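You operate a simulated robot arm through the tools that you are given. There is no shell and no other tool. Be economical: measure what you need, move in short steps, check, and stop when the job is done.

The job below is to be done with a simulated two-armed robot. You get a single attempt, and the scene is never put back.

Task
Drop to holding heat: heater three and heater two off, still set to 40 C, vapour limit 50 C.

Only the result counts: the job must be done as asked and must still hold three seconds after the hand-in. Knocking over, shifting, dropping, spilling or breaking anything else fails it.

Robot
Two 7-joint arms with fingered hands on one trunk, on a base that drives. Base frame: it is fixed to the floor where the robot stands at the start and does not move with it; the origin is under the middle of the robot, x ahead of it, y to its left, z up. Lengths are in m, angles in degrees, forces in N, time in s.
The left shoulder is at the start at [0.021, 0.173, 1.264], the right one opposite. With the tool pointing down near the work surface each hand reaches from about 0.32 to 0.76 m from the robot's upright axis, wherever it stands, measured 20 degrees to its own side. Places, roughly: heater H2 [1.5, -1, 1.1]; heater H3 [1.7, -1.3, 1.1]; heater one plate [0.4, 0, 1.2]; heater three plate [0.6, -0.2, 1.2]; heater three switch [0.6, -0.2, 1.2]; heater two plate [0.5, -0.1, 1.2]; heater two switch [0.5, -0.1, 1.2]; still controller [0.8, 0.1, 1.3]; vapour controller [0.9, 0, 1.3]. Payload 3.5 kg a hand.
The tool frame of a hand sits at the grasp point between the pads (the TCP): z along the fingers, y along the line on which they close. The tips reach 0.025 m beyond it. Largest opening 0.088 m; the body of the gripper starts 0.029 m behind the TCP. The gripper is a hand of 3 fingers: y runs from the thumb to the fingers, the wrist lies at [-0.013, -0.097, -0.162] in the tool frame, and closing takes about 1.5 s.
Orientation is that of the tool frame in the base frame, as [roll, pitch, yaw] about the fixed x, y, z axes, in that order (R = Rz(yaw) Ry(pitch) Rx(roll)). With the fingers straight down and the wrist toward the robot, the tool's x, y and z point along [0, 1, 0], [1, 0, 0] and [0, 0, -1] of the base frame.

Tools
- The arms move only by the tool drive_tool. It takes "left_commands", "right_commands" or both (then of equal length, played together; a hand with none holds still); each is a list of rows, each a list of 3 entries, a list of its own where there are three numbers: the shift along the tool's x, y, z in units of 200 mm (1.0 is 200 mm), then the turn, a rotation vector about the tool's x, y, z in units of 45 degrees (1.0 is 45 degrees), then the finger opening in m, from 0 to 0.088. In form: [[[dx, dy, dz], [ax, ay, az], hand], ...]. A call has 1 to 20 rows; each row is the pose to reach, as a shift and turn from the pose commanded when the call began, along the tool's axes at that moment. A call with a number of a shift or a turn outside -1 to 1 is refused whole. Each row takes 0.2 s and may step no farther than 0.05 m and 8.6 degrees from the row before; otherwise, or with a gripper value out of range, the whole call is refused. Where a pose cannot be reached the arm comes as near as it can. A force on the tool above 40 N (or 10 N above the force at the start of the call, whichever is more), or a blocked arm, ends the call early, and 0.2 s more pass. Each finger travels about 0.072 m/s and halts on what it meets, pressing with about 21 N; the grip force reading is that of the motor and also rises with nothing between the fingers. The clock runs only during rows and for 0.2 s after the last one: add rows that repeat a pose to give the fingers time. It gives the time, the measured TCP pose, the force on the tool (base axes), the opening and the grip force at its end, in the units of the frame above (readings bear some noise), with the torque about the TCP (base axes, N m) and any sound that the robot's microphone picked up.
- Cameras (640 x 400 px; columns grow to the right, rows downward): "scene" is now at [0.0958, -0.008, 1.5312]; the picture's right is [-0.22, -0.97, 0.01], its down [-0.27, 0.05, -0.96] and it looks along [0.94, -0.22, -0.28] (base axes); focal length 214 px, centre (320, 200). "left" rides on the left gripper at [-0.058, -0.085, -0.099] in its tool frame; the picture's right is [-0.67, -0.35, 0.66], its down [0.69, -0.63, 0.37] and it looks along [0.28, 0.69, 0.66] (tool axes); focal length 261 px, centre (320, 200). "right" rides on the right gripper at [0.058, -0.085, -0.099] in its tool frame; the picture's right is [-0.67, 0.35, -0.66], its down [-0.69, -0.63, 0.37] and it looks along [-0.28, 0.69, 0.66] (tool axes); focal length 261 px, centre (320, 200). There is no depth. A picture from a camera that has moved, and an enlarged one, comes with that camera's place and axes in the base frame and with its lens. The place of the scene camera against the robot may be out by one fixed shift of up to 0.018 m in any direction.
- capture(camera): a new picture of that camera. It takes no simulated time.
- raise_lower(by): slides the trunk up (or, below 0, down) by that many m; the arms and the scene camera ride with it, the base frame stays. It gives what a move gives, with no picture.
- drive_base(legs): drives the robot by 1 to 6 legs, each [ahead, left, turn to the left] in m, m and degrees, along the robot's own axes; the way and the turn of a leg run together, so that a leg with both is an arc; at most 1.5 m and 180 degrees a leg. The arms and the cameras ride along, it lands a little off, and it stops where it bumps. It gives what a move gives.
- set_grasp(shape, hand): the hand has 3 fingers and takes this shape, open, in about a second: jaw (thumb against the fingers, like two jaws); tri (thumb and two fingers); tip (a fingertip pinch); poke (one finger out to press); point (the index stretched); flat (the hand flat); cup (the hand cupped); fist (a fist). The gripper value then closes the fingers along that shape, each until it touches; the sizes above hold for jaw. It gives what a move gives, with no picture.
- aim_head(pan, tilt): turns the head with the scene camera to pan (to the left, within 86 degrees either way) and tilt (down, from -29 to 69), counted from straight ahead of the robot. It gives what a move gives.
- close_up(camera, box): a new picture of the part [left, top, right, bottom] of that camera's present view, enlarged. It takes no simulated time.
- close_job(): hands the job in; it is judged then, once.

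Go step by step. Nothing tells you exact positions but the pictures and the camera data: compare them with the known pose of the tool, close in by small moves and look again before you grip or let go. The budget is 120 turns and 92 pictures, counting those below and the enlarged ones. Unless the task says otherwise, let go and move clear before handing in, and close with one line.

The tools are called by a JSON object that holds its "op" and its "data". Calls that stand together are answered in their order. drive_tool: Moves the arms, as the interface text tells. Its arguments: {"type":"object","properties":{"left_commands":{"type":"array","items":{"type":"array"}},"right_commands":{"type":"array","items":{"type":"array"}}},"required":[]} The other tools are called the same way: raise_lower (by) slides the trunk up or down; set_grasp (shape, hand) gives the hand a shape; drive_base (legs) drives the base; aim_head (pan, tilt) turns the head that bears the scene camera; capture (camera) takes a picture; close_up (camera, box) takes an enlarged picture of a part of a camera's view; close_job () hands the job in.

At the start:

```text
time_s: 0.0
left_eef_pos: [0.3995, 0.0663, 1.5227]
left_ee_rot: [-180.0, 0.1, 90.0]
left_ft_force: [-0.1, 0.7, 0.9]
left_torque: [0.02, 0.0, 0.01]
left_width: 0.0875
left_grip_force: 0.1
left_shape: jaw
right_eef_pos: [0.3764, -0.2337, 1.6249]
right_ee_rot: [180.0, -0.1, 90.0]
right_ft_force: [-0.6, -1.1, 0.7]
right_torque: [0.0, -0.02, 0.0]
right_width: 0.0874
right_grip_force: 0.0
right_shape: jaw
trunk travel left (down, up): [-0.339, 0.115]
robot x, y, heading: [-0.0048, -0.0006, 0.1]
head pan, tilt: [-13.0, 14.0]
```

scene: 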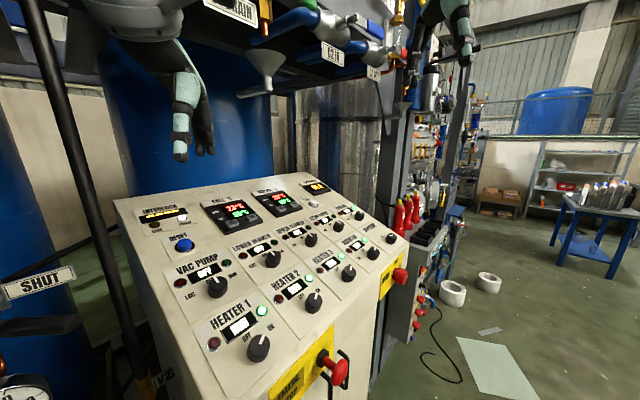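
right: 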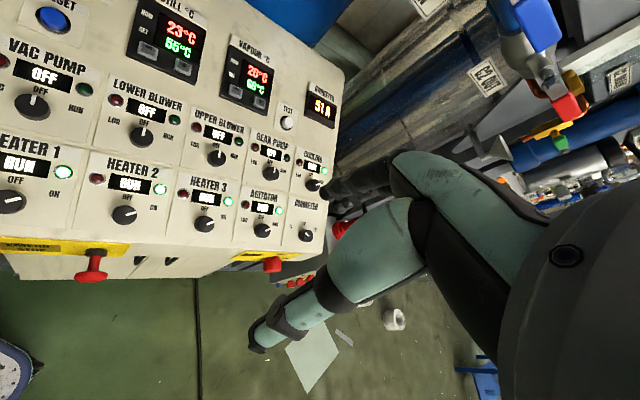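
left: 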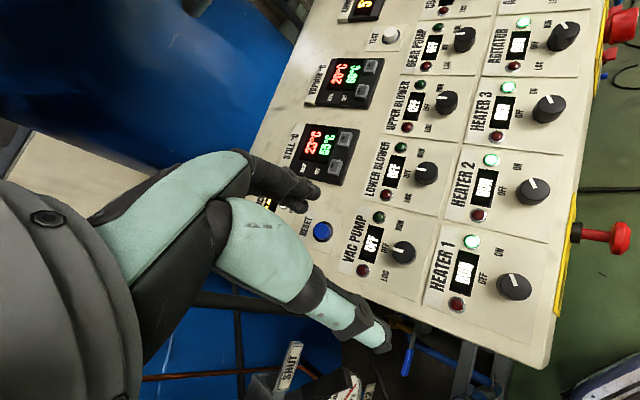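

The panel shows heaters 1-3 running and two controllers (still 23/65?, vapour 20/60?). I'll look closer at the controllers and the heater knobs.

{"op": "close_up", "data": {"camera": "scene", "box": [190, 170, 350, 270]}}

{"op": "close_up", "data": {"camera": "right", "box": [80, 0, 320, 150]}}

{"op": "close_up", "data": {"camera": "scene", "box": [230, 220, 422, 340]}}

```text
4.00 times, centred on (270, 220) of scene
camera zoom: at [0.0958, -0.008, 1.5312], right [-0.22, -0.97, 0.01], down [-0.27, 0.05, -0.96], along [0.94, -0.22, -0.28], focal length 858 px, centre (520, 120)
```

zoom: 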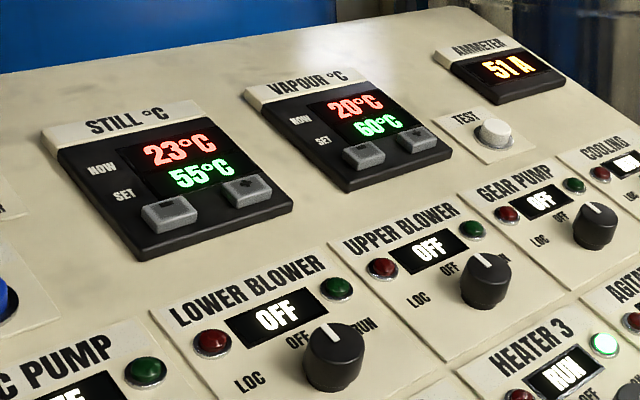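

```text
2.67 times, centred on (200, 75) of right
camera zoom: at [0.2907, -0.1776, 1.7222], right [0.35, -0.67, 0.66], down [-0.63, -0.69, -0.37], along [0.69, -0.28, -0.66], focal length 695 px, centre (640, 533)
```

zoom: 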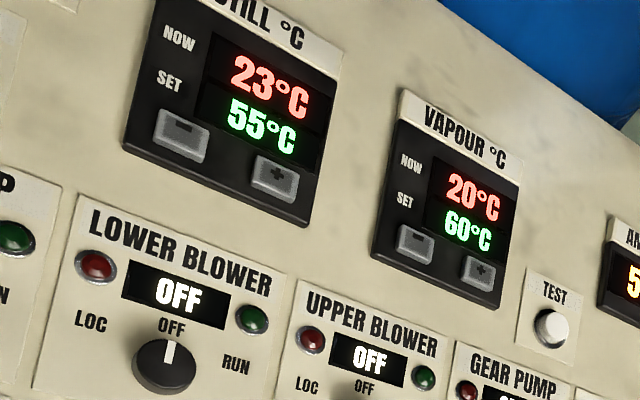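

```text
3.33 times, centred on (326, 280) of scene
camera zoom: at [0.0958, -0.008, 1.5312], right [-0.22, -0.97, 0.01], down [-0.27, 0.05, -0.96], along [0.94, -0.22, -0.28], focal length 715 px, centre (300, -67)
```

zoom: 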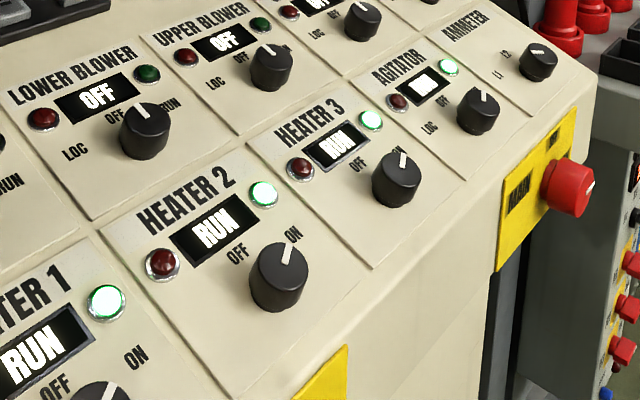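

Triangulating the two hand cameras gives roughly: H2 knob (.467,-.097,1.19), H3 knob (.545,-.200,1.20), still minus (.675,.083,1.308), vapour minus (.763,-.051,1.316). The panel faces about 36° off my heading, so before moving the base to face it I'll look around for obstacles.

{"op": "aim_head", "data": {"pan": 36, "tilt": 10}}

{"op": "capture", "data": {"camera": "scene"}}

{"op": "aim_head", "data": {"pan": -30, "tilt": 40}}

{"op": "capture", "data": {"camera": "scene"}}

{"op": "aim_head", "data": {"pan": -20, "tilt": -15}}

{"op": "capture", "data": {"camera": "scene"}}

```text
time_s: 1.2
left_eef_pos: [0.4001, 0.0668, 1.5213]
left_ee_rot: [-180.0, 0.0, 90.1]
left_ft_force: [0.0, -0.9, -0.8]
left_torque: [0.0, 0.0, 0.01]
left_width: 0.0875
left_grip_force: 0.1
left_shape: jaw
right_eef_pos: [0.3755, -0.2339, 1.6237]
right_ee_rot: [180.0, 0.0, 90.1]
right_ft_force: [-0.4, -0.3, 0.8]
right_torque: [0.02, -0.01, 0.0]
right_width: 0.0877
right_grip_force: 0.0
right_shape: jaw
trunk travel left (down, up): [-0.339, 0.115]
robot x, y, heading: [-0.0056, -0.0035, 0.0]
head pan, tilt: [36.0, 10.0]
```

```text
85 pictures are left
camera scene: at [0.0804, 0.0675, 1.5384], right [0.59, -0.81, -0.02], down [-0.18, -0.1, -0.98], along [0.79, 0.58, -0.2], focal length 214 px, centre (320, 200)
```

scene: 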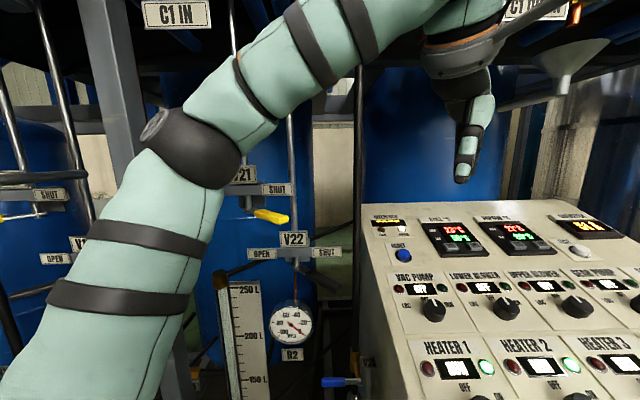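

```text
time_s: 2.5
left_eef_pos: [0.398, 0.0664, 1.5213]
left_ee_rot: [-180.0, 0.0, 90.0]
left_ft_force: [0.6, -0.9, 0.6]
left_torque: [0.01, -0.03, 0.04]
left_width: 0.0877
left_grip_force: 0.0
left_shape: jaw
right_eef_pos: [0.3755, -0.2338, 1.6238]
right_ee_rot: [-180.0, 0.0, 90.0]
right_ft_force: [-0.1, -0.4, 0.0]
right_torque: [0.0, 0.01, 0.0]
right_width: 0.0876
right_grip_force: 0.0
right_shape: jaw
trunk travel left (down, up): [-0.339, 0.115]
robot x, y, heading: [0.0011, 0.0017, -0.0]
head pan, tilt: [-30.0, 40.0]
```

```text
84 pictures are left
camera scene: at [0.077, -0.0295, 1.4908], right [-0.5, -0.87, 0.02], down [-0.58, 0.32, -0.75], along [0.64, -0.38, -0.67], focal length 214 px, centre (320, 200)
```

scene: 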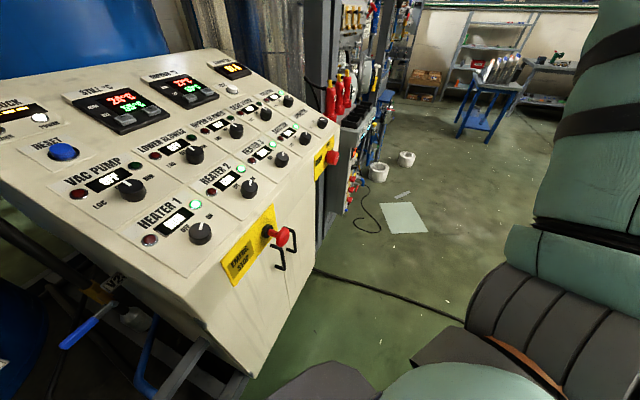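

```text
time_s: 3.8
left_eef_pos: [0.4, 0.067, 1.5222]
left_ee_rot: [-179.9, -0.1, 89.9]
left_ft_force: [1.0, -0.6, 0.3]
left_torque: [0.02, 0.0, -0.02]
left_width: 0.0876
left_grip_force: 0.1
left_shape: jaw
right_eef_pos: [0.3761, -0.2332, 1.6237]
right_ee_rot: [180.0, 0.0, 89.9]
right_ft_force: [-0.2, 0.1, 0.8]
right_torque: [-0.02, -0.01, 0.0]
right_width: 0.0875
right_grip_force: 0.1
right_shape: jaw
trunk travel left (down, up): [-0.339, 0.115]
robot x, y, heading: [0.0044, 0.0018, -0.1]
head pan, tilt: [-20.0, -15.0]
```

```text
83 pictures are left
camera scene: at [0.0822, -0.0146, 1.5767], right [-0.34, -0.94, 0.01], down [0.21, -0.09, -0.97], along [0.92, -0.33, 0.22], focal length 214 px, centre (320, 200)
```

scene: 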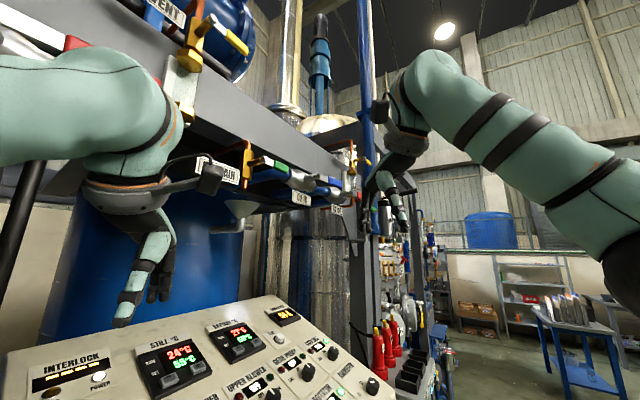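

Floor in front of the panel is clear, but a funnel and valves overhang the panel around z≈1.6-1.7. I'll lower the right hand below them before driving round to face the panel.

{"op": "drive_tool", "data": {"right_commands": [[[0, -0.1, 0.2], [0, 0, 0], 0.087], [[0, -0.2, 0.4], [0, 0, 0], 0.087], [[0, -0.2, 0.6], [0, 0, 0], 0.087], [[0, -0.2, 0.8], [0, 0, 0], 0.087]], "left_commands": [[[0, 0, 0.1], [0, 0, 0], 0.087], [[0, 0, 0.2], [0, 0, 0], 0.087], [[0, 0, 0.3], [0, 0, 0], 0.087], [[0, 0, 0.35], [0, 0, 0], 0.087]]}}

{"op": "drive_base", "data": {"legs": [[-0.06, -0.12, 0], [0.1, -0.15, 18]]}}

{"op": "aim_head", "data": {"pan": 10, "tilt": 25}}

{"op": "capture", "data": {"camera": "scene"}}

```text
time_s: 4.8
left_eef_pos: [0.4007, 0.0669, 1.4521]
left_ee_rot: [-180.0, 0.0, 90.0]
left_ft_force: [-0.5, -0.1, -0.3]
left_torque: [0.04, -0.02, 0.01]
left_width: 0.0873
left_grip_force: 0.0
left_shape: jaw
right_eef_pos: [0.3361, -0.2355, 1.4625]
right_ee_rot: [-180.0, -0.1, 90.1]
right_ft_force: [-0.1, -0.2, 0.0]
right_torque: [0.0, 0.03, 0.01]
right_width: 0.0873
right_grip_force: 0.0
right_shape: jaw
trunk travel left (down, up): [-0.339, 0.115]
robot x, y, heading: [-0.0003, -0.0037, -0.2]
head pan, tilt: [-20.0, -15.0]
```

```text
time_s: 7.2
left_eef_pos: [0.4182, -0.0626, 1.4522]
left_ee_rot: [179.9, 0.2, 108.3]
left_ft_force: [0.2, -0.3, -0.1]
left_torque: [0.0, 0.01, -0.02]
left_width: 0.0873
left_grip_force: 0.1
left_shape: jaw
right_eef_pos: [0.4518, -0.3683, 1.4648]
right_ee_rot: [179.9, 0.1, 108.2]
right_ft_force: [-1.1, 0.6, 0.5]
right_torque: [-0.02, 0.02, 0.01]
right_width: 0.0874
right_grip_force: 0.1
right_shape: jaw
trunk travel left (down, up): [-0.339, 0.115]
robot x, y, heading: [0.0632, -0.2525, 17.8]
head pan, tilt: [-20.0, -15.0]
```

```text
time_s: 8.3
left_eef_pos: [0.4213, -0.0654, 1.4528]
left_ee_rot: [180.0, 0.1, 108.2]
left_ft_force: [0.2, 0.0, -0.1]
left_torque: [0.01, -0.03, -0.01]
left_width: 0.0872
left_grip_force: 0.0
left_shape: jaw
right_eef_pos: [0.455, -0.3705, 1.4639]
right_ee_rot: [179.9, 0.0, 108.2]
right_ft_force: [0.5, -0.6, 0.3]
right_torque: [-0.03, 0.0, 0.01]
right_width: 0.0873
right_grip_force: 0.1
right_shape: jaw
trunk travel left (down, up): [-0.339, 0.115]
robot x, y, heading: [0.063, -0.2548, 18.3]
head pan, tilt: [10.0, 25.0]
```

```text
82 pictures are left
camera scene: at [0.1476, -0.1939, 1.5136], right [0.47, -0.88, -0.01], down [-0.4, -0.21, -0.89], along [0.78, 0.42, -0.45], focal length 214 px, centre (320, 200)
```

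scene: 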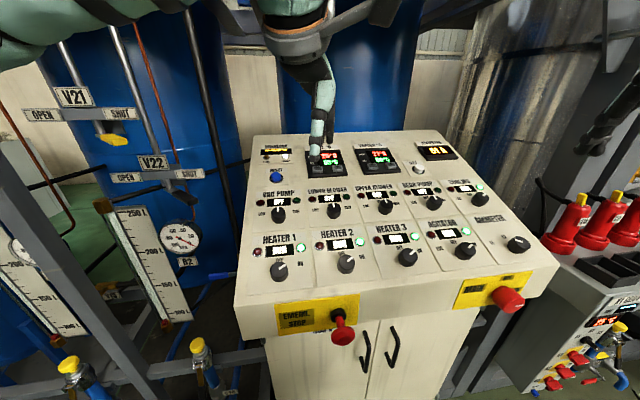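

Good clear view. I'll finish the turn to face the panel squarely and come slightly nearer.

{"op": "drive_base", "data": {"legs": [[0.04, 0.0, 18]]}}

{"op": "aim_head", "data": {"pan": -8, "tilt": 38}}

{"op": "set_grasp", "data": {"shape": "poke", "hand": "right"}}

{"op": "capture", "data": {"camera": "scene"}}

{"op": "capture", "data": {"camera": "right"}}

```text
time_s: 9.7
left_eef_pos: [0.3792, 0.0541, 1.4522]
left_ee_rot: [179.9, 0.0, 126.4]
left_ft_force: [-0.2, 0.2, 0.1]
left_torque: [-0.03, 0.02, -0.01]
left_width: 0.0873
left_grip_force: 0.0
left_shape: jaw
right_eef_pos: [0.507, -0.2248, 1.4637]
right_ee_rot: [180.0, -0.1, 126.4]
right_ft_force: [-0.7, -0.1, 0.0]
right_torque: [0.0, 0.01, 0.0]
right_width: 0.0875
right_grip_force: 0.0
right_shape: jaw
trunk travel left (down, up): [-0.339, 0.115]
robot x, y, heading: [0.1009, -0.2367, 36.5]
head pan, tilt: [10.0, 25.0]
```

```text
time_s: 10.5
left_eef_pos: [0.3806, 0.0559, 1.4523]
left_ee_rot: [180.0, 0.2, 126.4]
left_ft_force: [0.1, -0.5, -0.6]
left_torque: [0.0, -0.02, -0.01]
left_width: 0.0872
left_grip_force: 0.1
left_shape: jaw
right_eef_pos: [0.5085, -0.2238, 1.463]
right_ee_rot: [-180.0, 0.0, 126.4]
right_ft_force: [0.4, 0.0, -0.8]
right_torque: [0.01, 0.02, 0.01]
right_width: 0.0873
right_grip_force: 0.1
right_shape: jaw
trunk travel left (down, up): [-0.339, 0.115]
robot x, y, heading: [0.0935, -0.2373, 36.5]
head pan, tilt: [-8.0, 38.0]
```

```text
time_s: 11.4
left_eef_pos: [0.3793, 0.0567, 1.4539]
left_ee_rot: [-179.9, 0.1, 126.5]
left_ft_force: [-0.6, -0.5, -0.5]
left_torque: [-0.03, -0.01, -0.02]
left_width: 0.0873
left_grip_force: 0.1
left_shape: jaw
right_eef_pos: [0.5088, -0.2243, 1.4638]
right_ee_rot: [179.8, 0.0, 126.3]
right_ft_force: [0.7, -0.3, 0.4]
right_torque: [0.02, -0.01, 0.01]
right_width: 0.0
right_grip_force: 0.0
right_shape: poke
trunk travel left (down, up): [-0.339, 0.115]
robot x, y, heading: [0.0984, -0.2311, 36.7]
head pan, tilt: [-8.0, 38.0]
```

```text
81 pictures are left
camera scene: at [0.1763, -0.1753, 1.4933], right [0.48, -0.88, 0.01], down [-0.56, -0.31, -0.77], along [0.67, 0.36, -0.64], focal length 214 px, centre (320, 200)
```

scene: 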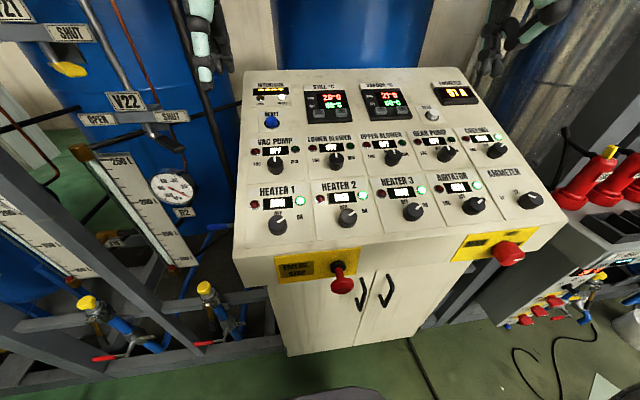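

```text
80 pictures are left
camera right: at [0.4047, -0.2289, 1.5621], right [0.68, -0.33, 0.66], down [-0.1, -0.92, -0.37], along [0.73, 0.18, -0.66], focal length 261 px, centre (320, 200)
```

right: 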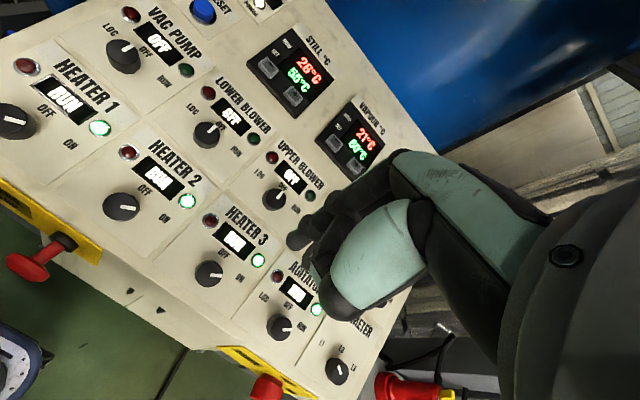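

I'm squarely in front of the panel now. Checking where the poking fingertip lies in the hand camera.

{"op": "close_up", "data": {"camera": "right", "box": [240, 150, 400, 330]}}

{"op": "close_up", "data": {"camera": "scene", "box": [250, 70, 490, 240]}}

```text
2.22 times, centred on (320, 240) of right
camera zoom: at [0.4047, -0.2289, 1.5621], right [0.68, -0.33, 0.66], down [-0.1, -0.92, -0.37], along [0.73, 0.18, -0.66], focal length 579 px, centre (320, 111)
```

zoom: 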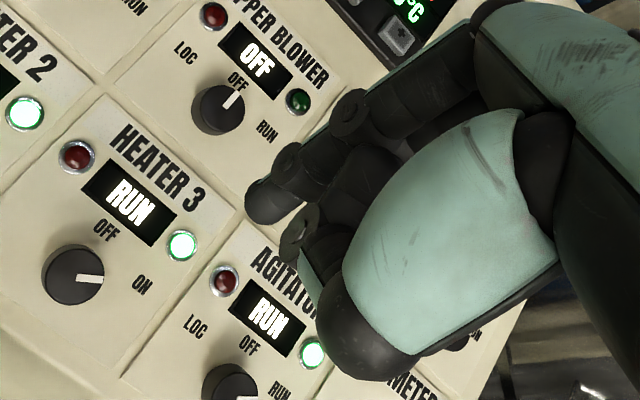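

```text
2.35 times, centred on (370, 155) of scene
camera zoom: at [0.1763, -0.1753, 1.4933], right [0.48, -0.88, 0.01], down [-0.56, -0.31, -0.77], along [0.67, 0.36, -0.64], focal length 505 px, centre (202, 306)
```

zoom: 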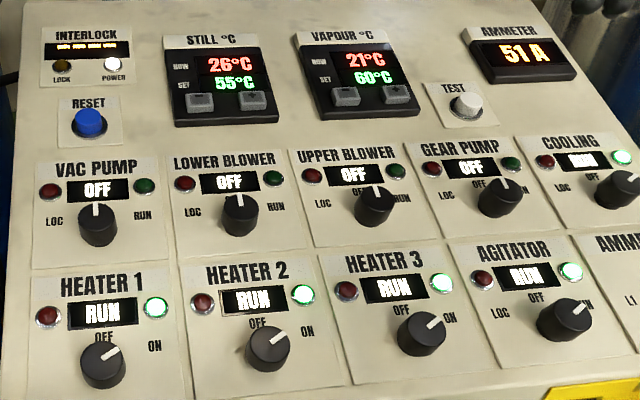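

The knobs' OFF is at 12 o'clock and they now sit about 50° clockwise of it. I'll locate the fingertip in the scene view too.

{"op": "close_up", "data": {"camera": "scene", "box": [440, 0, 600, 100]}}

```text
4.00 times, centred on (520, 50) of scene
camera zoom: at [0.1763, -0.1753, 1.4933], right [0.48, -0.88, 0.01], down [-0.56, -0.31, -0.77], along [0.67, 0.36, -0.64], focal length 858 px, centre (-480, 800)
```

zoom: 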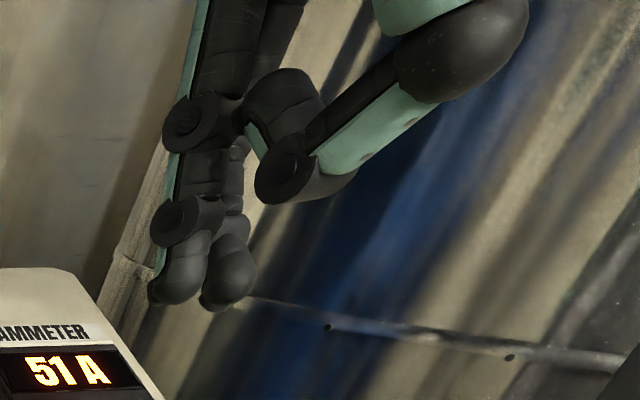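

Fingertip is about 27 mm beyond the TCP. I'll tilt the hand to the panel slope, lower below the overhang, and move halfway toward the still "–" button.

{"op": "drive_tool", "data": {"right_commands": [[[0, 0, 0.1], [-0.163, 0, 0], 0], [[0, 0, 0.2], [-0.326, 0, 0], 0], [[0, 0, 0.3], [-0.49, 0, 0], 0], [[0.09, 0.18, 0.3], [-0.49, 0, 0], 0], [[0.18, 0.36, 0.3], [-0.49, 0, 0], 0], [[0.27, 0.54, 0.3], [-0.49, 0, 0], 0], [[0.36, 0.72, 0.3], [-0.49, 0, 0], 0]]}}

{"op": "capture", "data": {"camera": "scene"}}

{"op": "capture", "data": {"camera": "right"}}

```text
time_s: 13.0
left_eef_pos: [0.3795, 0.0581, 1.4521]
left_ee_rot: [-179.9, 0.0, 126.4]
left_ft_force: [0.5, -0.4, 0.4]
left_torque: [-0.01, 0.02, 0.0]
left_width: 0.0875
left_grip_force: 0.0
left_shape: jaw
right_eef_pos: [0.5824, -0.0774, 1.4027]
right_ee_rot: [157.9, 0.0, 126.5]
right_ft_force: [0.3, -0.4, 0.1]
right_torque: [-0.04, -0.01, -0.02]
right_width: 0.0002
right_grip_force: 0.1
right_shape: poke
trunk travel left (down, up): [-0.339, 0.115]
robot x, y, heading: [0.0972, -0.2349, 36.4]
head pan, tilt: [-8.0, 38.0]
```

```text
76 pictures are left
camera scene: at [0.1771, -0.1731, 1.4932], right [0.48, -0.88, 0.01], down [-0.57, -0.31, -0.76], along [0.67, 0.36, -0.65], focal length 214 px, centre (320, 200)
```

scene: 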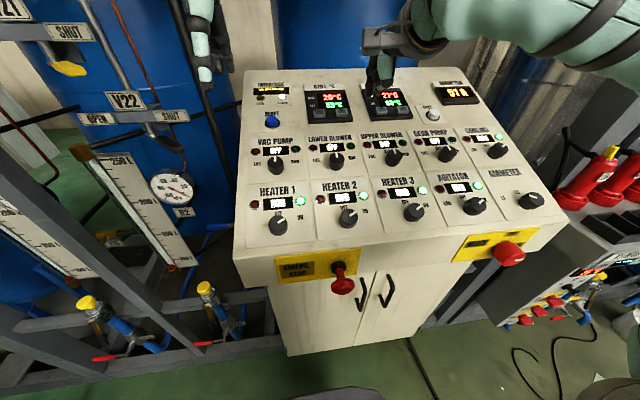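

```text
75 pictures are left
camera right: at [0.4548, -0.101, 1.4618], right [0.46, -0.49, 0.74], down [0.05, -0.82, -0.57], along [0.89, 0.3, -0.35], focal length 261 px, centre (320, 200)
```

right: 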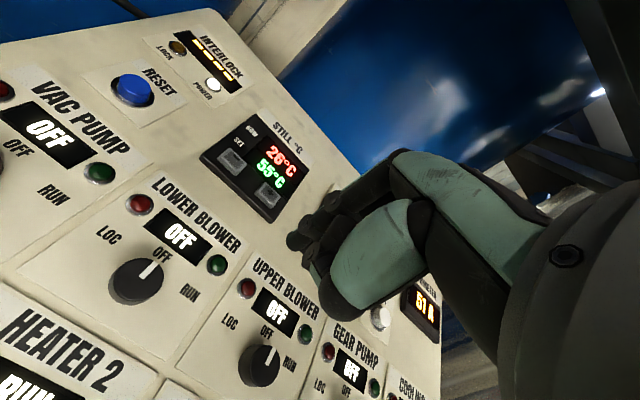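

{"op": "close_up", "data": {"camera": "scene", "box": [300, 10, 460, 130]}}

{"op": "close_up", "data": {"camera": "left", "box": [200, 0, 640, 400]}}

{"op": "close_up", "data": {"camera": "right", "box": [180, 120, 340, 320]}}

```text
3.33 times, centred on (380, 70) of scene
camera zoom: at [0.1771, -0.1731, 1.4932], right [0.48, -0.88, 0.01], down [-0.57, -0.31, -0.76], along [0.67, 0.36, -0.65], focal length 715 px, centre (120, 633)
```

zoom: 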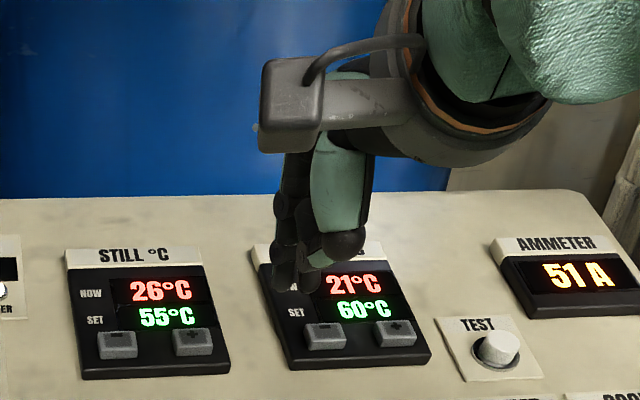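

```text
1.00 times, centred on (420, 200) of left
camera zoom: at [0.3461, -0.0393, 1.5515], right [0.12, -0.75, -0.65], down [-0.91, 0.18, -0.37], along [0.39, 0.64, -0.66], focal length 261 px, centre (220, 200)
```

zoom: 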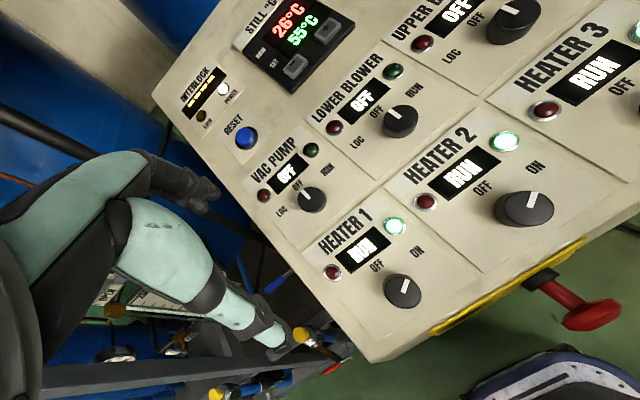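

```text
2.00 times, centred on (260, 220) of right
camera zoom: at [0.4548, -0.101, 1.4618], right [0.46, -0.49, 0.74], down [0.05, -0.82, -0.57], along [0.89, 0.3, -0.35], focal length 521 px, centre (440, 160)
```

zoom: 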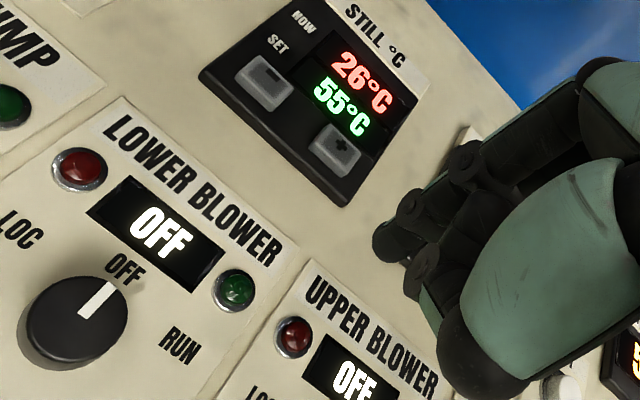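

Positions agree between cameras (still "–" at about .675,.082,1.307). Moving the fingertip to hover 5 cm off it.

{"op": "drive_tool", "data": {"right_commands": [[[0.11, 0.2, 0.05], [0, 0, 0], 0], [[0.22, 0.4, 0.15], [0, 0, 0], 0], [[0.3, 0.58, 0.27], [0, 0, 0], 0], [[0.332, 0.612, 0.375], [0, 0, 0], 0], [[0.332, 0.612, 0.375], [0, 0, 0], 0]]}}

{"op": "close_up", "data": {"camera": "scene", "box": [260, 50, 420, 150]}}

{"op": "close_up", "data": {"camera": "right", "box": [180, 150, 400, 330]}}

{"op": "close_up", "data": {"camera": "left", "box": [380, 0, 640, 150]}}

```text
time_s: 14.2
left_eef_pos: [0.3807, 0.0556, 1.4521]
left_ee_rot: [-179.9, 0.1, 126.5]
left_ft_force: [-0.1, -0.2, 0.7]
left_torque: [0.0, -0.01, 0.01]
left_width: 0.0875
left_grip_force: 0.0
left_shape: jaw
right_eef_pos: [0.6549, 0.0572, 1.3805]
right_ee_rot: [157.9, -0.1, 126.5]
right_ft_force: [-0.4, -0.1, -0.1]
right_torque: [-0.01, 0.01, -0.01]
right_width: 0.0001
right_grip_force: 0.0
right_shape: poke
trunk travel left (down, up): [-0.339, 0.115]
robot x, y, heading: [0.1005, -0.2358, 36.4]
head pan, tilt: [-8.0, 38.0]
```

```text
4.00 times, centred on (340, 100) of scene
camera zoom: at [0.1762, -0.1752, 1.4934], right [0.48, -0.88, 0.01], down [-0.56, -0.31, -0.77], along [0.67, 0.36, -0.64], focal length 858 px, centre (240, 600)
```

zoom: 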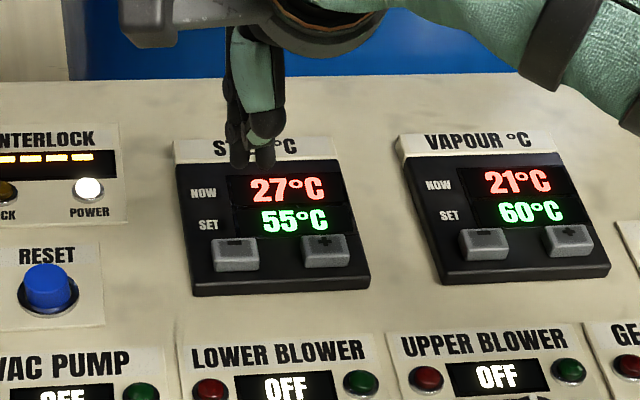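

```text
2.22 times, centred on (290, 240) of right
camera zoom: at [0.5273, 0.0343, 1.4398], right [0.46, -0.49, 0.74], down [0.05, -0.82, -0.58], along [0.89, 0.3, -0.35], focal length 579 px, centre (387, 111)
```

zoom: 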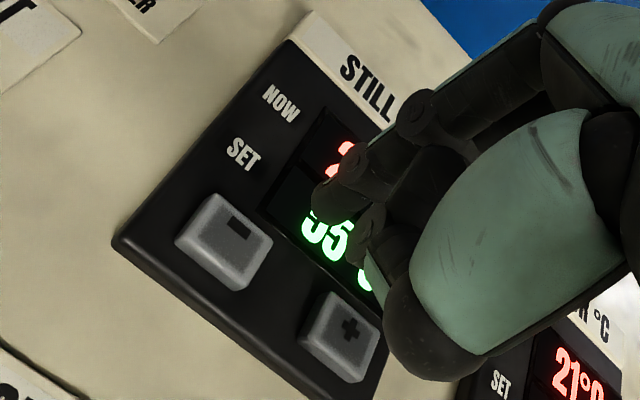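

```text
2.46 times, centred on (510, 75) of left
camera zoom: at [0.3451, -0.0414, 1.552], right [0.12, -0.75, -0.66], down [-0.91, 0.18, -0.37], along [0.39, 0.64, -0.66], focal length 642 px, centre (-148, 508)
```

zoom: 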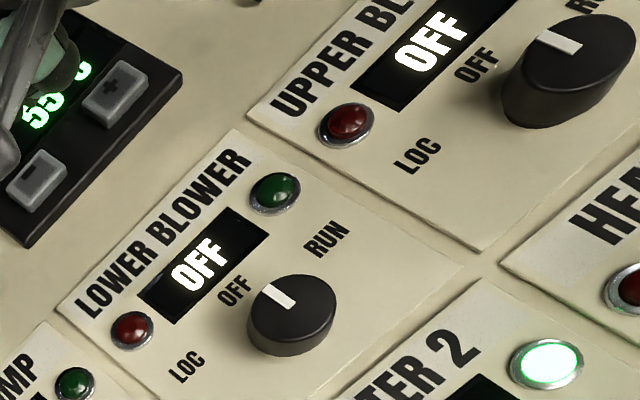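

The alignment looks right; descending along the normal in a small step and checking again.

{"op": "drive_tool", "data": {"right_commands": [[[0, 0, 0.075], [0, 0, 0], 0], [[0, 0, 0.15], [0, 0, 0], 0], [[0, 0, 0.15], [0, 0, 0], 0]]}}

{"op": "close_up", "data": {"camera": "scene", "box": [280, 70, 376, 130]}}

{"op": "close_up", "data": {"camera": "right", "box": [180, 150, 400, 330]}}

```text
time_s: 15.0
left_eef_pos: [0.3791, 0.0545, 1.4523]
left_ee_rot: [180.0, 0.0, 126.4]
left_ft_force: [-0.1, -0.6, 0.1]
left_torque: [0.04, 0.0, -0.01]
left_width: 0.0873
left_grip_force: 0.1
left_shape: jaw
right_eef_pos: [0.6641, 0.0636, 1.3524]
right_ee_rot: [157.9, 0.0, 126.4]
right_ft_force: [0.4, -0.2, 1.3]
right_torque: [0.0, -0.02, 0.03]
right_width: 0.0
right_grip_force: 0.0
right_shape: poke
trunk travel left (down, up): [-0.339, 0.115]
robot x, y, heading: [0.0993, -0.234, 36.5]
head pan, tilt: [-8.0, 38.0]
```

```text
6.67 times, centred on (328, 100) of scene
camera zoom: at [0.176, -0.1752, 1.4934], right [0.48, -0.88, 0.01], down [-0.56, -0.31, -0.77], along [0.67, 0.36, -0.64], focal length 1430 px, centre (267, 867)
```

zoom: 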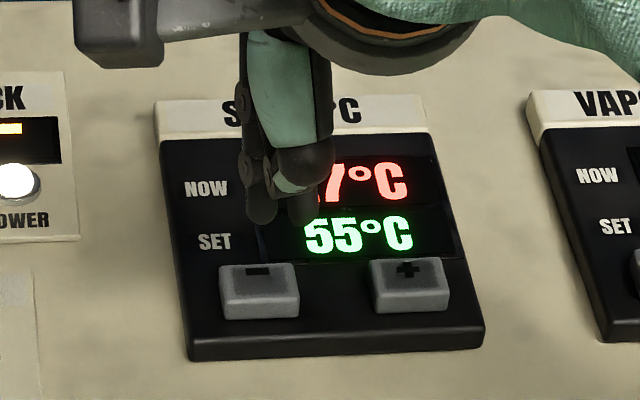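

```text
2.22 times, centred on (290, 240) of right
camera zoom: at [0.5356, 0.0404, 1.4119], right [0.46, -0.49, 0.74], down [0.05, -0.82, -0.58], along [0.89, 0.3, -0.35], focal length 579 px, centre (387, 111)
```

zoom: 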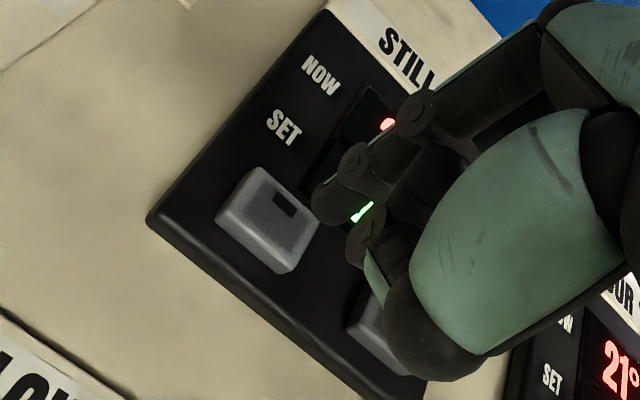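

Cameras disagree slightly about the tip's depth; descending another 1 cm to resolve it.

{"op": "drive_tool", "data": {"right_commands": [[[0, 0, 0.03], [0, 0, 0], 0], [[0, 0, 0.06], [0, 0, 0], 0], [[0, 0, 0.06], [0, 0, 0], 0]]}}

{"op": "close_up", "data": {"camera": "scene", "box": [280, 70, 376, 130]}}

{"op": "close_up", "data": {"camera": "right", "box": [200, 180, 360, 280]}}

```text
time_s: 15.8
left_eef_pos: [0.38, 0.0557, 1.4526]
left_ee_rot: [180.0, 0.1, 126.4]
left_ft_force: [0.4, 0.3, -0.1]
left_torque: [0.0, 0.02, 0.0]
left_width: 0.0874
left_grip_force: 0.1
left_shape: jaw
right_eef_pos: [0.6672, 0.0662, 1.342]
right_ee_rot: [158.0, 0.0, 126.5]
right_ft_force: [-0.4, -0.3, 0.5]
right_torque: [0.03, -0.01, 0.0]
right_width: 0.0
right_grip_force: 0.0
right_shape: poke
trunk travel left (down, up): [-0.339, 0.115]
robot x, y, heading: [0.0975, -0.2342, 36.3]
head pan, tilt: [-8.0, 38.0]
```

```text
6.67 times, centred on (328, 100) of scene
camera zoom: at [0.1761, -0.1752, 1.4934], right [0.48, -0.88, 0.01], down [-0.56, -0.31, -0.77], along [0.67, 0.36, -0.64], focal length 1430 px, centre (267, 867)
```

zoom: 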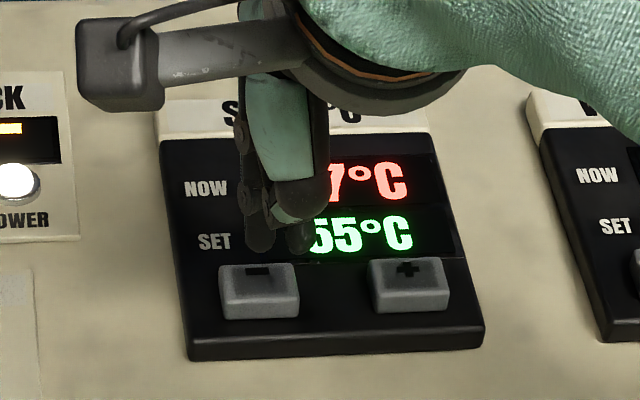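

```text
4.00 times, centred on (280, 230) of right
camera zoom: at [0.5398, 0.0432, 1.4007], right [0.46, -0.49, 0.74], down [0.05, -0.82, -0.58], along [0.89, 0.3, -0.35], focal length 1043 px, centre (480, 80)
```

zoom: 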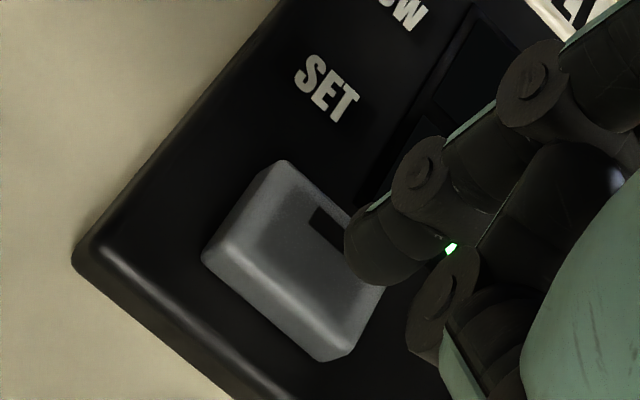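

The tip is now just above the "–" mark of the button. Feeling for contact in tiny steps.

{"op": "drive_tool", "data": {"right_commands": [[[0, 0, 0.015], [0, 0, 0], 0], [[0, 0, 0.025], [0, 0, 0], 0]]}}

{"op": "drive_tool", "data": {"right_commands": [[[0, 0, 0.01], [0, 0, 0], 0], [[0, 0, 0.02], [0, 0, 0], 0]]}}

{"op": "close_up", "data": {"camera": "scene", "box": [280, 70, 376, 130]}}

{"op": "close_up", "data": {"camera": "right", "box": [200, 180, 360, 280]}}

```text
time_s: 16.4
left_eef_pos: [0.3804, 0.0552, 1.4523]
left_ee_rot: [-179.9, 0.1, 126.4]
left_ft_force: [-0.1, -0.4, 0.3]
left_torque: [0.0, 0.04, 0.01]
left_width: 0.0873
left_grip_force: 0.0
left_shape: jaw
right_eef_pos: [0.669, 0.0675, 1.3379]
right_ee_rot: [157.8, -0.1, 126.4]
right_ft_force: [0.0, -1.0, -0.1]
right_torque: [-0.01, -0.01, 0.02]
right_width: 0.0002
right_grip_force: 0.0
right_shape: poke
trunk travel left (down, up): [-0.339, 0.115]
robot x, y, heading: [0.1012, -0.2344, 36.3]
head pan, tilt: [-8.0, 38.0]
```

```text
time_s: 17.0
left_eef_pos: [0.3806, 0.0554, 1.452]
left_ee_rot: [179.9, 0.1, 126.3]
left_ft_force: [0.4, 0.3, 0.5]
left_torque: [-0.02, 0.0, -0.02]
left_width: 0.0873
left_grip_force: 0.1
left_shape: jaw
right_eef_pos: [0.6704, 0.0694, 1.3332]
right_ee_rot: [157.9, 0.0, 126.4]
right_ft_force: [0.3, 0.3, 0.6]
right_torque: [0.03, -0.03, 0.01]
right_width: 0.0
right_grip_force: 0.1
right_shape: poke
trunk travel left (down, up): [-0.339, 0.115]
robot x, y, heading: [0.0982, -0.2358, 36.5]
head pan, tilt: [-8.0, 38.0]
```

```text
6.67 times, centred on (328, 100) of scene
camera zoom: at [0.1765, -0.175, 1.4933], right [0.48, -0.88, 0.01], down [-0.56, -0.31, -0.76], along [0.67, 0.36, -0.64], focal length 1430 px, centre (267, 867)
```

zoom: 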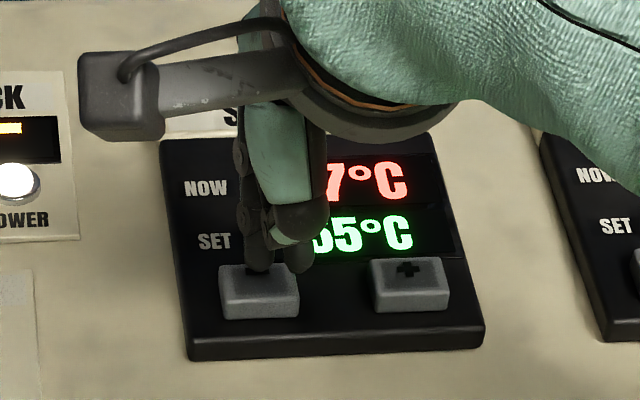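

```text
4.00 times, centred on (280, 230) of right
camera zoom: at [0.5428, 0.0453, 1.3926], right [0.46, -0.49, 0.74], down [0.05, -0.82, -0.58], along [0.89, 0.3, -0.35], focal length 1043 px, centre (480, 80)
```

zoom: 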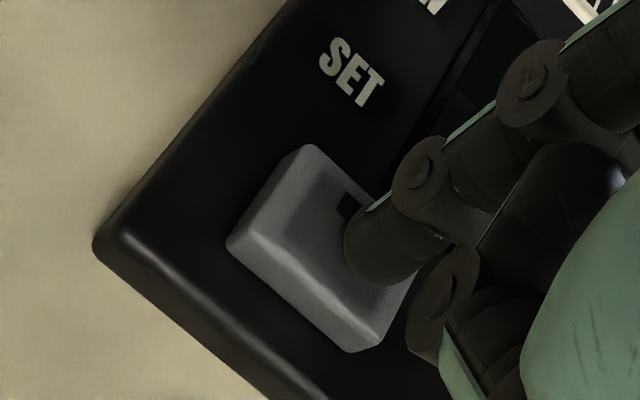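

Finger is right over the button; pressing a few mm further, nudged slightly toward its centre.

{"op": "drive_tool", "data": {"right_commands": [[[0.015, -0.015, 0.01], [0, 0, 0], 0], [[0.015, -0.015, 0.02], [0, 0, 0], 0], [[0.015, -0.015, 0.03], [0, 0, 0], 0]]}}

{"op": "close_up", "data": {"camera": "scene", "box": [280, 70, 376, 130]}}

```text
time_s: 17.8
left_eef_pos: [0.3791, 0.0557, 1.4521]
left_ee_rot: [-179.9, 0.0, 126.4]
left_ft_force: [0.4, 0.0, 0.0]
left_torque: [-0.02, -0.01, -0.01]
left_width: 0.0875
left_grip_force: 0.0
left_shape: jaw
right_eef_pos: [0.6688, 0.0712, 1.3268]
right_ee_rot: [157.9, -0.1, 126.5]
right_ft_force: [-0.1, -0.3, -0.3]
right_torque: [0.02, -0.01, 0.03]
right_width: 0.0001
right_grip_force: 0.0
right_shape: poke
trunk travel left (down, up): [-0.339, 0.115]
robot x, y, heading: [0.0981, -0.2325, 36.5]
head pan, tilt: [-8.0, 38.0]
```

```text
6.67 times, centred on (328, 100) of scene
camera zoom: at [0.1764, -0.1751, 1.4933], right [0.48, -0.88, 0.01], down [-0.56, -0.31, -0.76], along [0.67, 0.36, -0.64], focal length 1430 px, centre (267, 867)
```

zoom: 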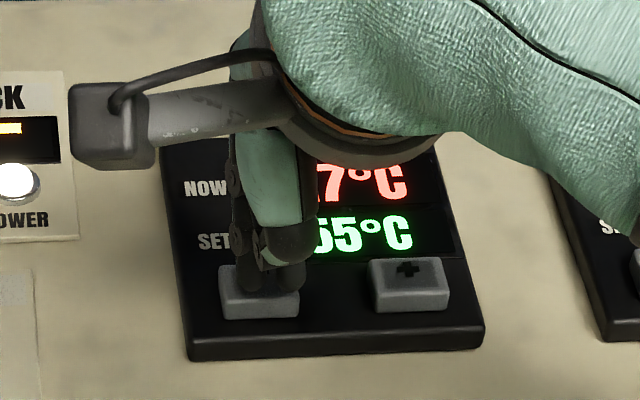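

No contact yet; continuing down gently.

{"op": "drive_tool", "data": {"right_commands": [[[0, 0.01, 0.01], [0, 0, 0], 0], [[0, 0.02, 0.02], [0, 0, 0], 0], [[0, 0.02, 0.03], [0, 0, 0], 0]]}}

{"op": "close_up", "data": {"camera": "scene", "box": [280, 70, 376, 130]}}

{"op": "close_up", "data": {"camera": "right", "box": [200, 180, 360, 280]}}

```text
time_s: 18.6
left_eef_pos: [0.3797, 0.0549, 1.4537]
left_ee_rot: [179.9, 0.1, 126.5]
left_ft_force: [0.0, -0.4, -0.1]
left_torque: [-0.01, 0.01, -0.03]
left_width: 0.087
left_grip_force: 0.1
left_shape: jaw
right_eef_pos: [0.6729, 0.0742, 1.322]
right_ee_rot: [157.9, 0.1, 126.3]
right_ft_force: [-0.5, 0.8, -0.1]
right_torque: [0.01, -0.01, 0.0]
right_width: 0.0
right_grip_force: 0.1
right_shape: poke
trunk travel left (down, up): [-0.339, 0.115]
robot x, y, heading: [0.103, -0.2314, 36.1]
head pan, tilt: [-8.0, 38.0]
```

```text
6.67 times, centred on (328, 100) of scene
camera zoom: at [0.1763, -0.1751, 1.4933], right [0.48, -0.88, 0.01], down [-0.56, -0.31, -0.76], along [0.67, 0.36, -0.64], focal length 1430 px, centre (267, 867)
```

zoom: 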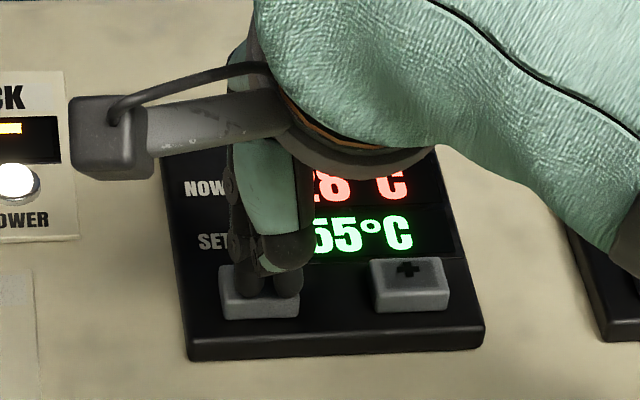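

```text
4.00 times, centred on (280, 230) of right
camera zoom: at [0.5455, 0.0511, 1.3815], right [0.46, -0.49, 0.74], down [0.05, -0.82, -0.58], along [0.89, 0.3, -0.35], focal length 1043 px, centre (480, 80)
```

zoom: 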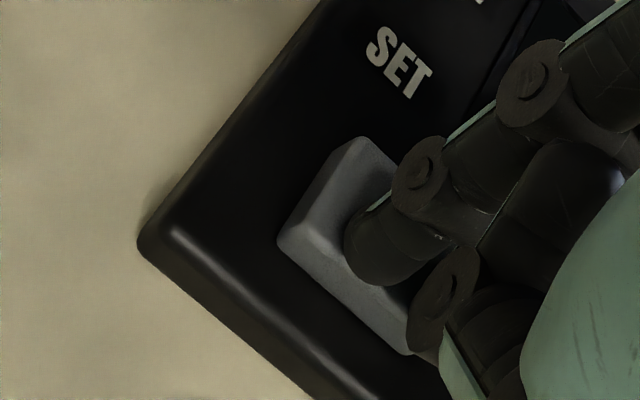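

Both fingertips are centred over the button; continue down slightly.

{"op": "drive_tool", "data": {"right_commands": [[[0, 0.01, 0.01], [0, 0, 0], 0], [[0, 0.02, 0.02], [0, 0, 0], 0], [[0, 0.02, 0.03], [0, 0, 0], 0]]}}

{"op": "drive_tool", "data": {"right_commands": [[[0, 0.0, 0.01], [0, 0, 0], 0], [[0, 0.0, 0.02], [0, 0, 0], 0]]}}

{"op": "close_up", "data": {"camera": "scene", "box": [280, 70, 376, 130]}}

```text
time_s: 19.4
left_eef_pos: [0.3789, 0.0558, 1.4529]
left_ee_rot: [179.9, 0.1, 126.4]
left_ft_force: [0.4, 0.4, 0.0]
left_torque: [-0.02, -0.02, 0.04]
left_width: 0.0872
left_grip_force: 0.0
left_shape: jaw
right_eef_pos: [0.6778, 0.077, 1.3199]
right_ee_rot: [157.8, 0.0, 126.4]
right_ft_force: [-2.2, -0.8, 2.6]
right_torque: [-0.02, 0.06, -0.01]
right_width: 0.0002
right_grip_force: 0.1
right_shape: poke
trunk travel left (down, up): [-0.339, 0.115]
robot x, y, heading: [0.0992, -0.2332, 36.3]
head pan, tilt: [-8.0, 38.0]
heard: click
```

```text
time_s: 20.0
left_eef_pos: [0.3781, 0.054, 1.453]
left_ee_rot: [179.9, 0.1, 126.4]
left_ft_force: [-0.1, 0.2, 0.1]
left_torque: [0.0, -0.02, 0.01]
left_width: 0.0873
left_grip_force: 0.1
left_shape: jaw
right_eef_pos: [0.6775, 0.0761, 1.3169]
right_ee_rot: [157.6, -0.1, 126.3]
right_ft_force: [0.0, -1.0, 12.4]
right_torque: [-0.06, -0.14, -0.03]
right_width: 0.0
right_grip_force: 0.0
right_shape: poke
trunk travel left (down, up): [-0.339, 0.115]
robot x, y, heading: [0.1004, -0.2354, 36.4]
head pan, tilt: [-8.0, 38.0]
```

```text
6.67 times, centred on (328, 100) of scene
camera zoom: at [0.174, -0.1766, 1.4937], right [0.48, -0.88, 0.01], down [-0.56, -0.31, -0.77], along [0.68, 0.36, -0.64], focal length 1430 px, centre (267, 867)
```

zoom: 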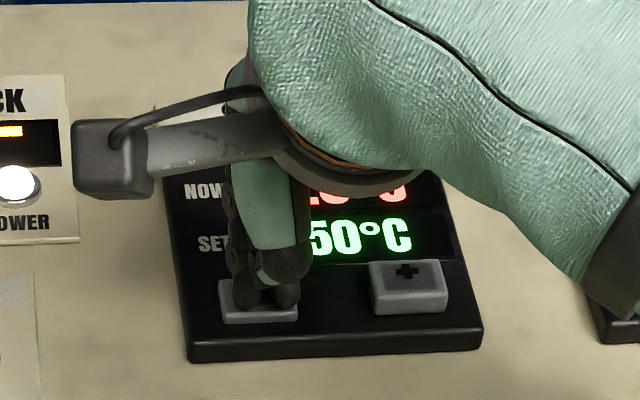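

Click: 50 °C, so each press is 5 °C. Two more presses needed; release and press once more, then check.

{"op": "drive_tool", "data": {"right_commands": [[[0, 0, -0.04], [0, 0, 0], 0], [[0, 0, -0.08], [0, 0, 0], 0], [[0, 0, -0.08], [0, 0, 0], 0], [[0, 0, -0.05], [0, 0, 0], 0], [[0, 0, -0.03], [0, 0, 0], 0], [[0, 0, -0.01], [0, 0, 0], 0], [[0, 0, -0.01], [0, 0, 0], 0]]}}

{"op": "close_up", "data": {"camera": "scene", "box": [280, 70, 376, 130]}}

```text
time_s: 21.6
left_eef_pos: [0.3796, 0.0559, 1.4532]
left_ee_rot: [-180.0, 0.0, 126.3]
left_ft_force: [0.5, -0.1, -0.6]
left_torque: [-0.03, -0.01, -0.03]
left_width: 0.0874
left_grip_force: 0.1
left_shape: jaw
right_eef_pos: [0.6783, 0.0782, 1.3183]
right_ee_rot: [157.8, -0.1, 126.5]
right_ft_force: [-1.6, -0.3, 7.6]
right_torque: [-0.04, -0.1, 0.01]
right_width: 0.0
right_grip_force: 0.0
right_shape: poke
trunk travel left (down, up): [-0.339, 0.115]
robot x, y, heading: [0.0959, -0.2368, 36.3]
head pan, tilt: [-8.0, 38.0]
heard: click
```

```text
6.67 times, centred on (328, 100) of scene
camera zoom: at [0.175, -0.1759, 1.4935], right [0.48, -0.88, 0.01], down [-0.56, -0.31, -0.77], along [0.68, 0.36, -0.64], focal length 1430 px, centre (267, 867)
```

zoom: 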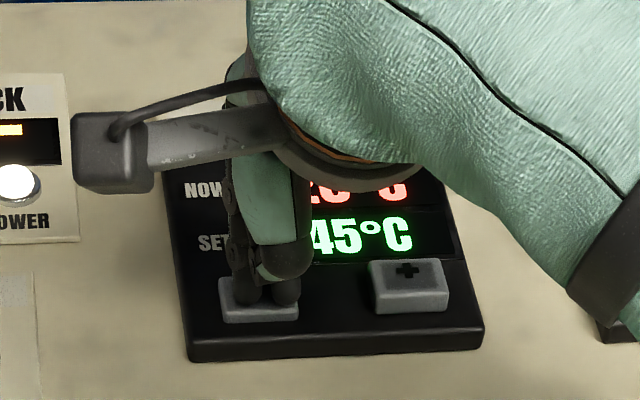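

45 °C. One more press, then retract.

{"op": "drive_tool", "data": {"right_commands": [[[0, 0, -0.04], [0, 0, 0], 0], [[0, 0, -0.07], [0, 0, 0], 0], [[0, 0, -0.07], [0, 0, 0], 0], [[0, 0, -0.04], [0, 0, 0], 0], [[0, 0, -0.02], [0, 0, 0], 0], [[0, 0, 0], [0, 0, 0], 0], [[0, 0, 0], [0, 0, 0], 0], [[0, 0, -0.05], [0, 0, 0], 0], [[0, 0, -0.15], [0, 0, 0], 0], [[0, 0, -0.15], [0, 0, 0], 0]]}}

{"op": "close_up", "data": {"camera": "scene", "box": [260, 60, 420, 160]}}

```text
time_s: 23.8
left_eef_pos: [0.3801, 0.0562, 1.4526]
left_ee_rot: [-180.0, 0.1, 126.3]
left_ft_force: [0.6, 0.9, -0.5]
left_torque: [0.01, 0.0, -0.02]
left_width: 0.0871
left_grip_force: 0.0
left_shape: jaw
right_eef_pos: [0.6699, 0.0714, 1.3442]
right_ee_rot: [157.9, 0.0, 126.4]
right_ft_force: [0.0, -1.2, 0.3]
right_torque: [0.03, -0.04, 0.05]
right_width: 0.0001
right_grip_force: 0.1
right_shape: poke
trunk travel left (down, up): [-0.339, 0.115]
robot x, y, heading: [0.0993, -0.2291, 36.6]
head pan, tilt: [-8.0, 38.0]
heard: click
```

```text
4.00 times, centred on (340, 110) of scene
camera zoom: at [0.1761, -0.1752, 1.4933], right [0.48, -0.88, 0.01], down [-0.56, -0.31, -0.77], along [0.67, 0.36, -0.64], focal length 858 px, centre (240, 560)
```

zoom: 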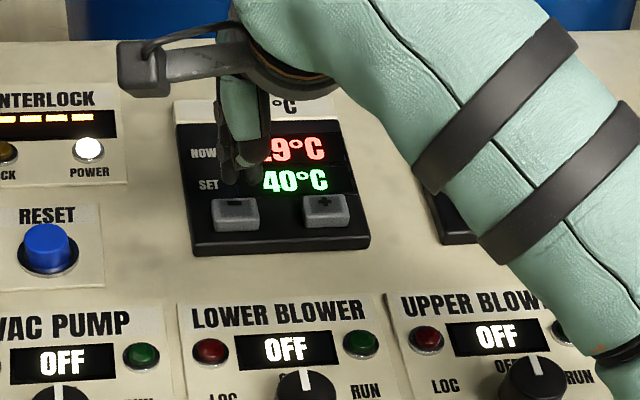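

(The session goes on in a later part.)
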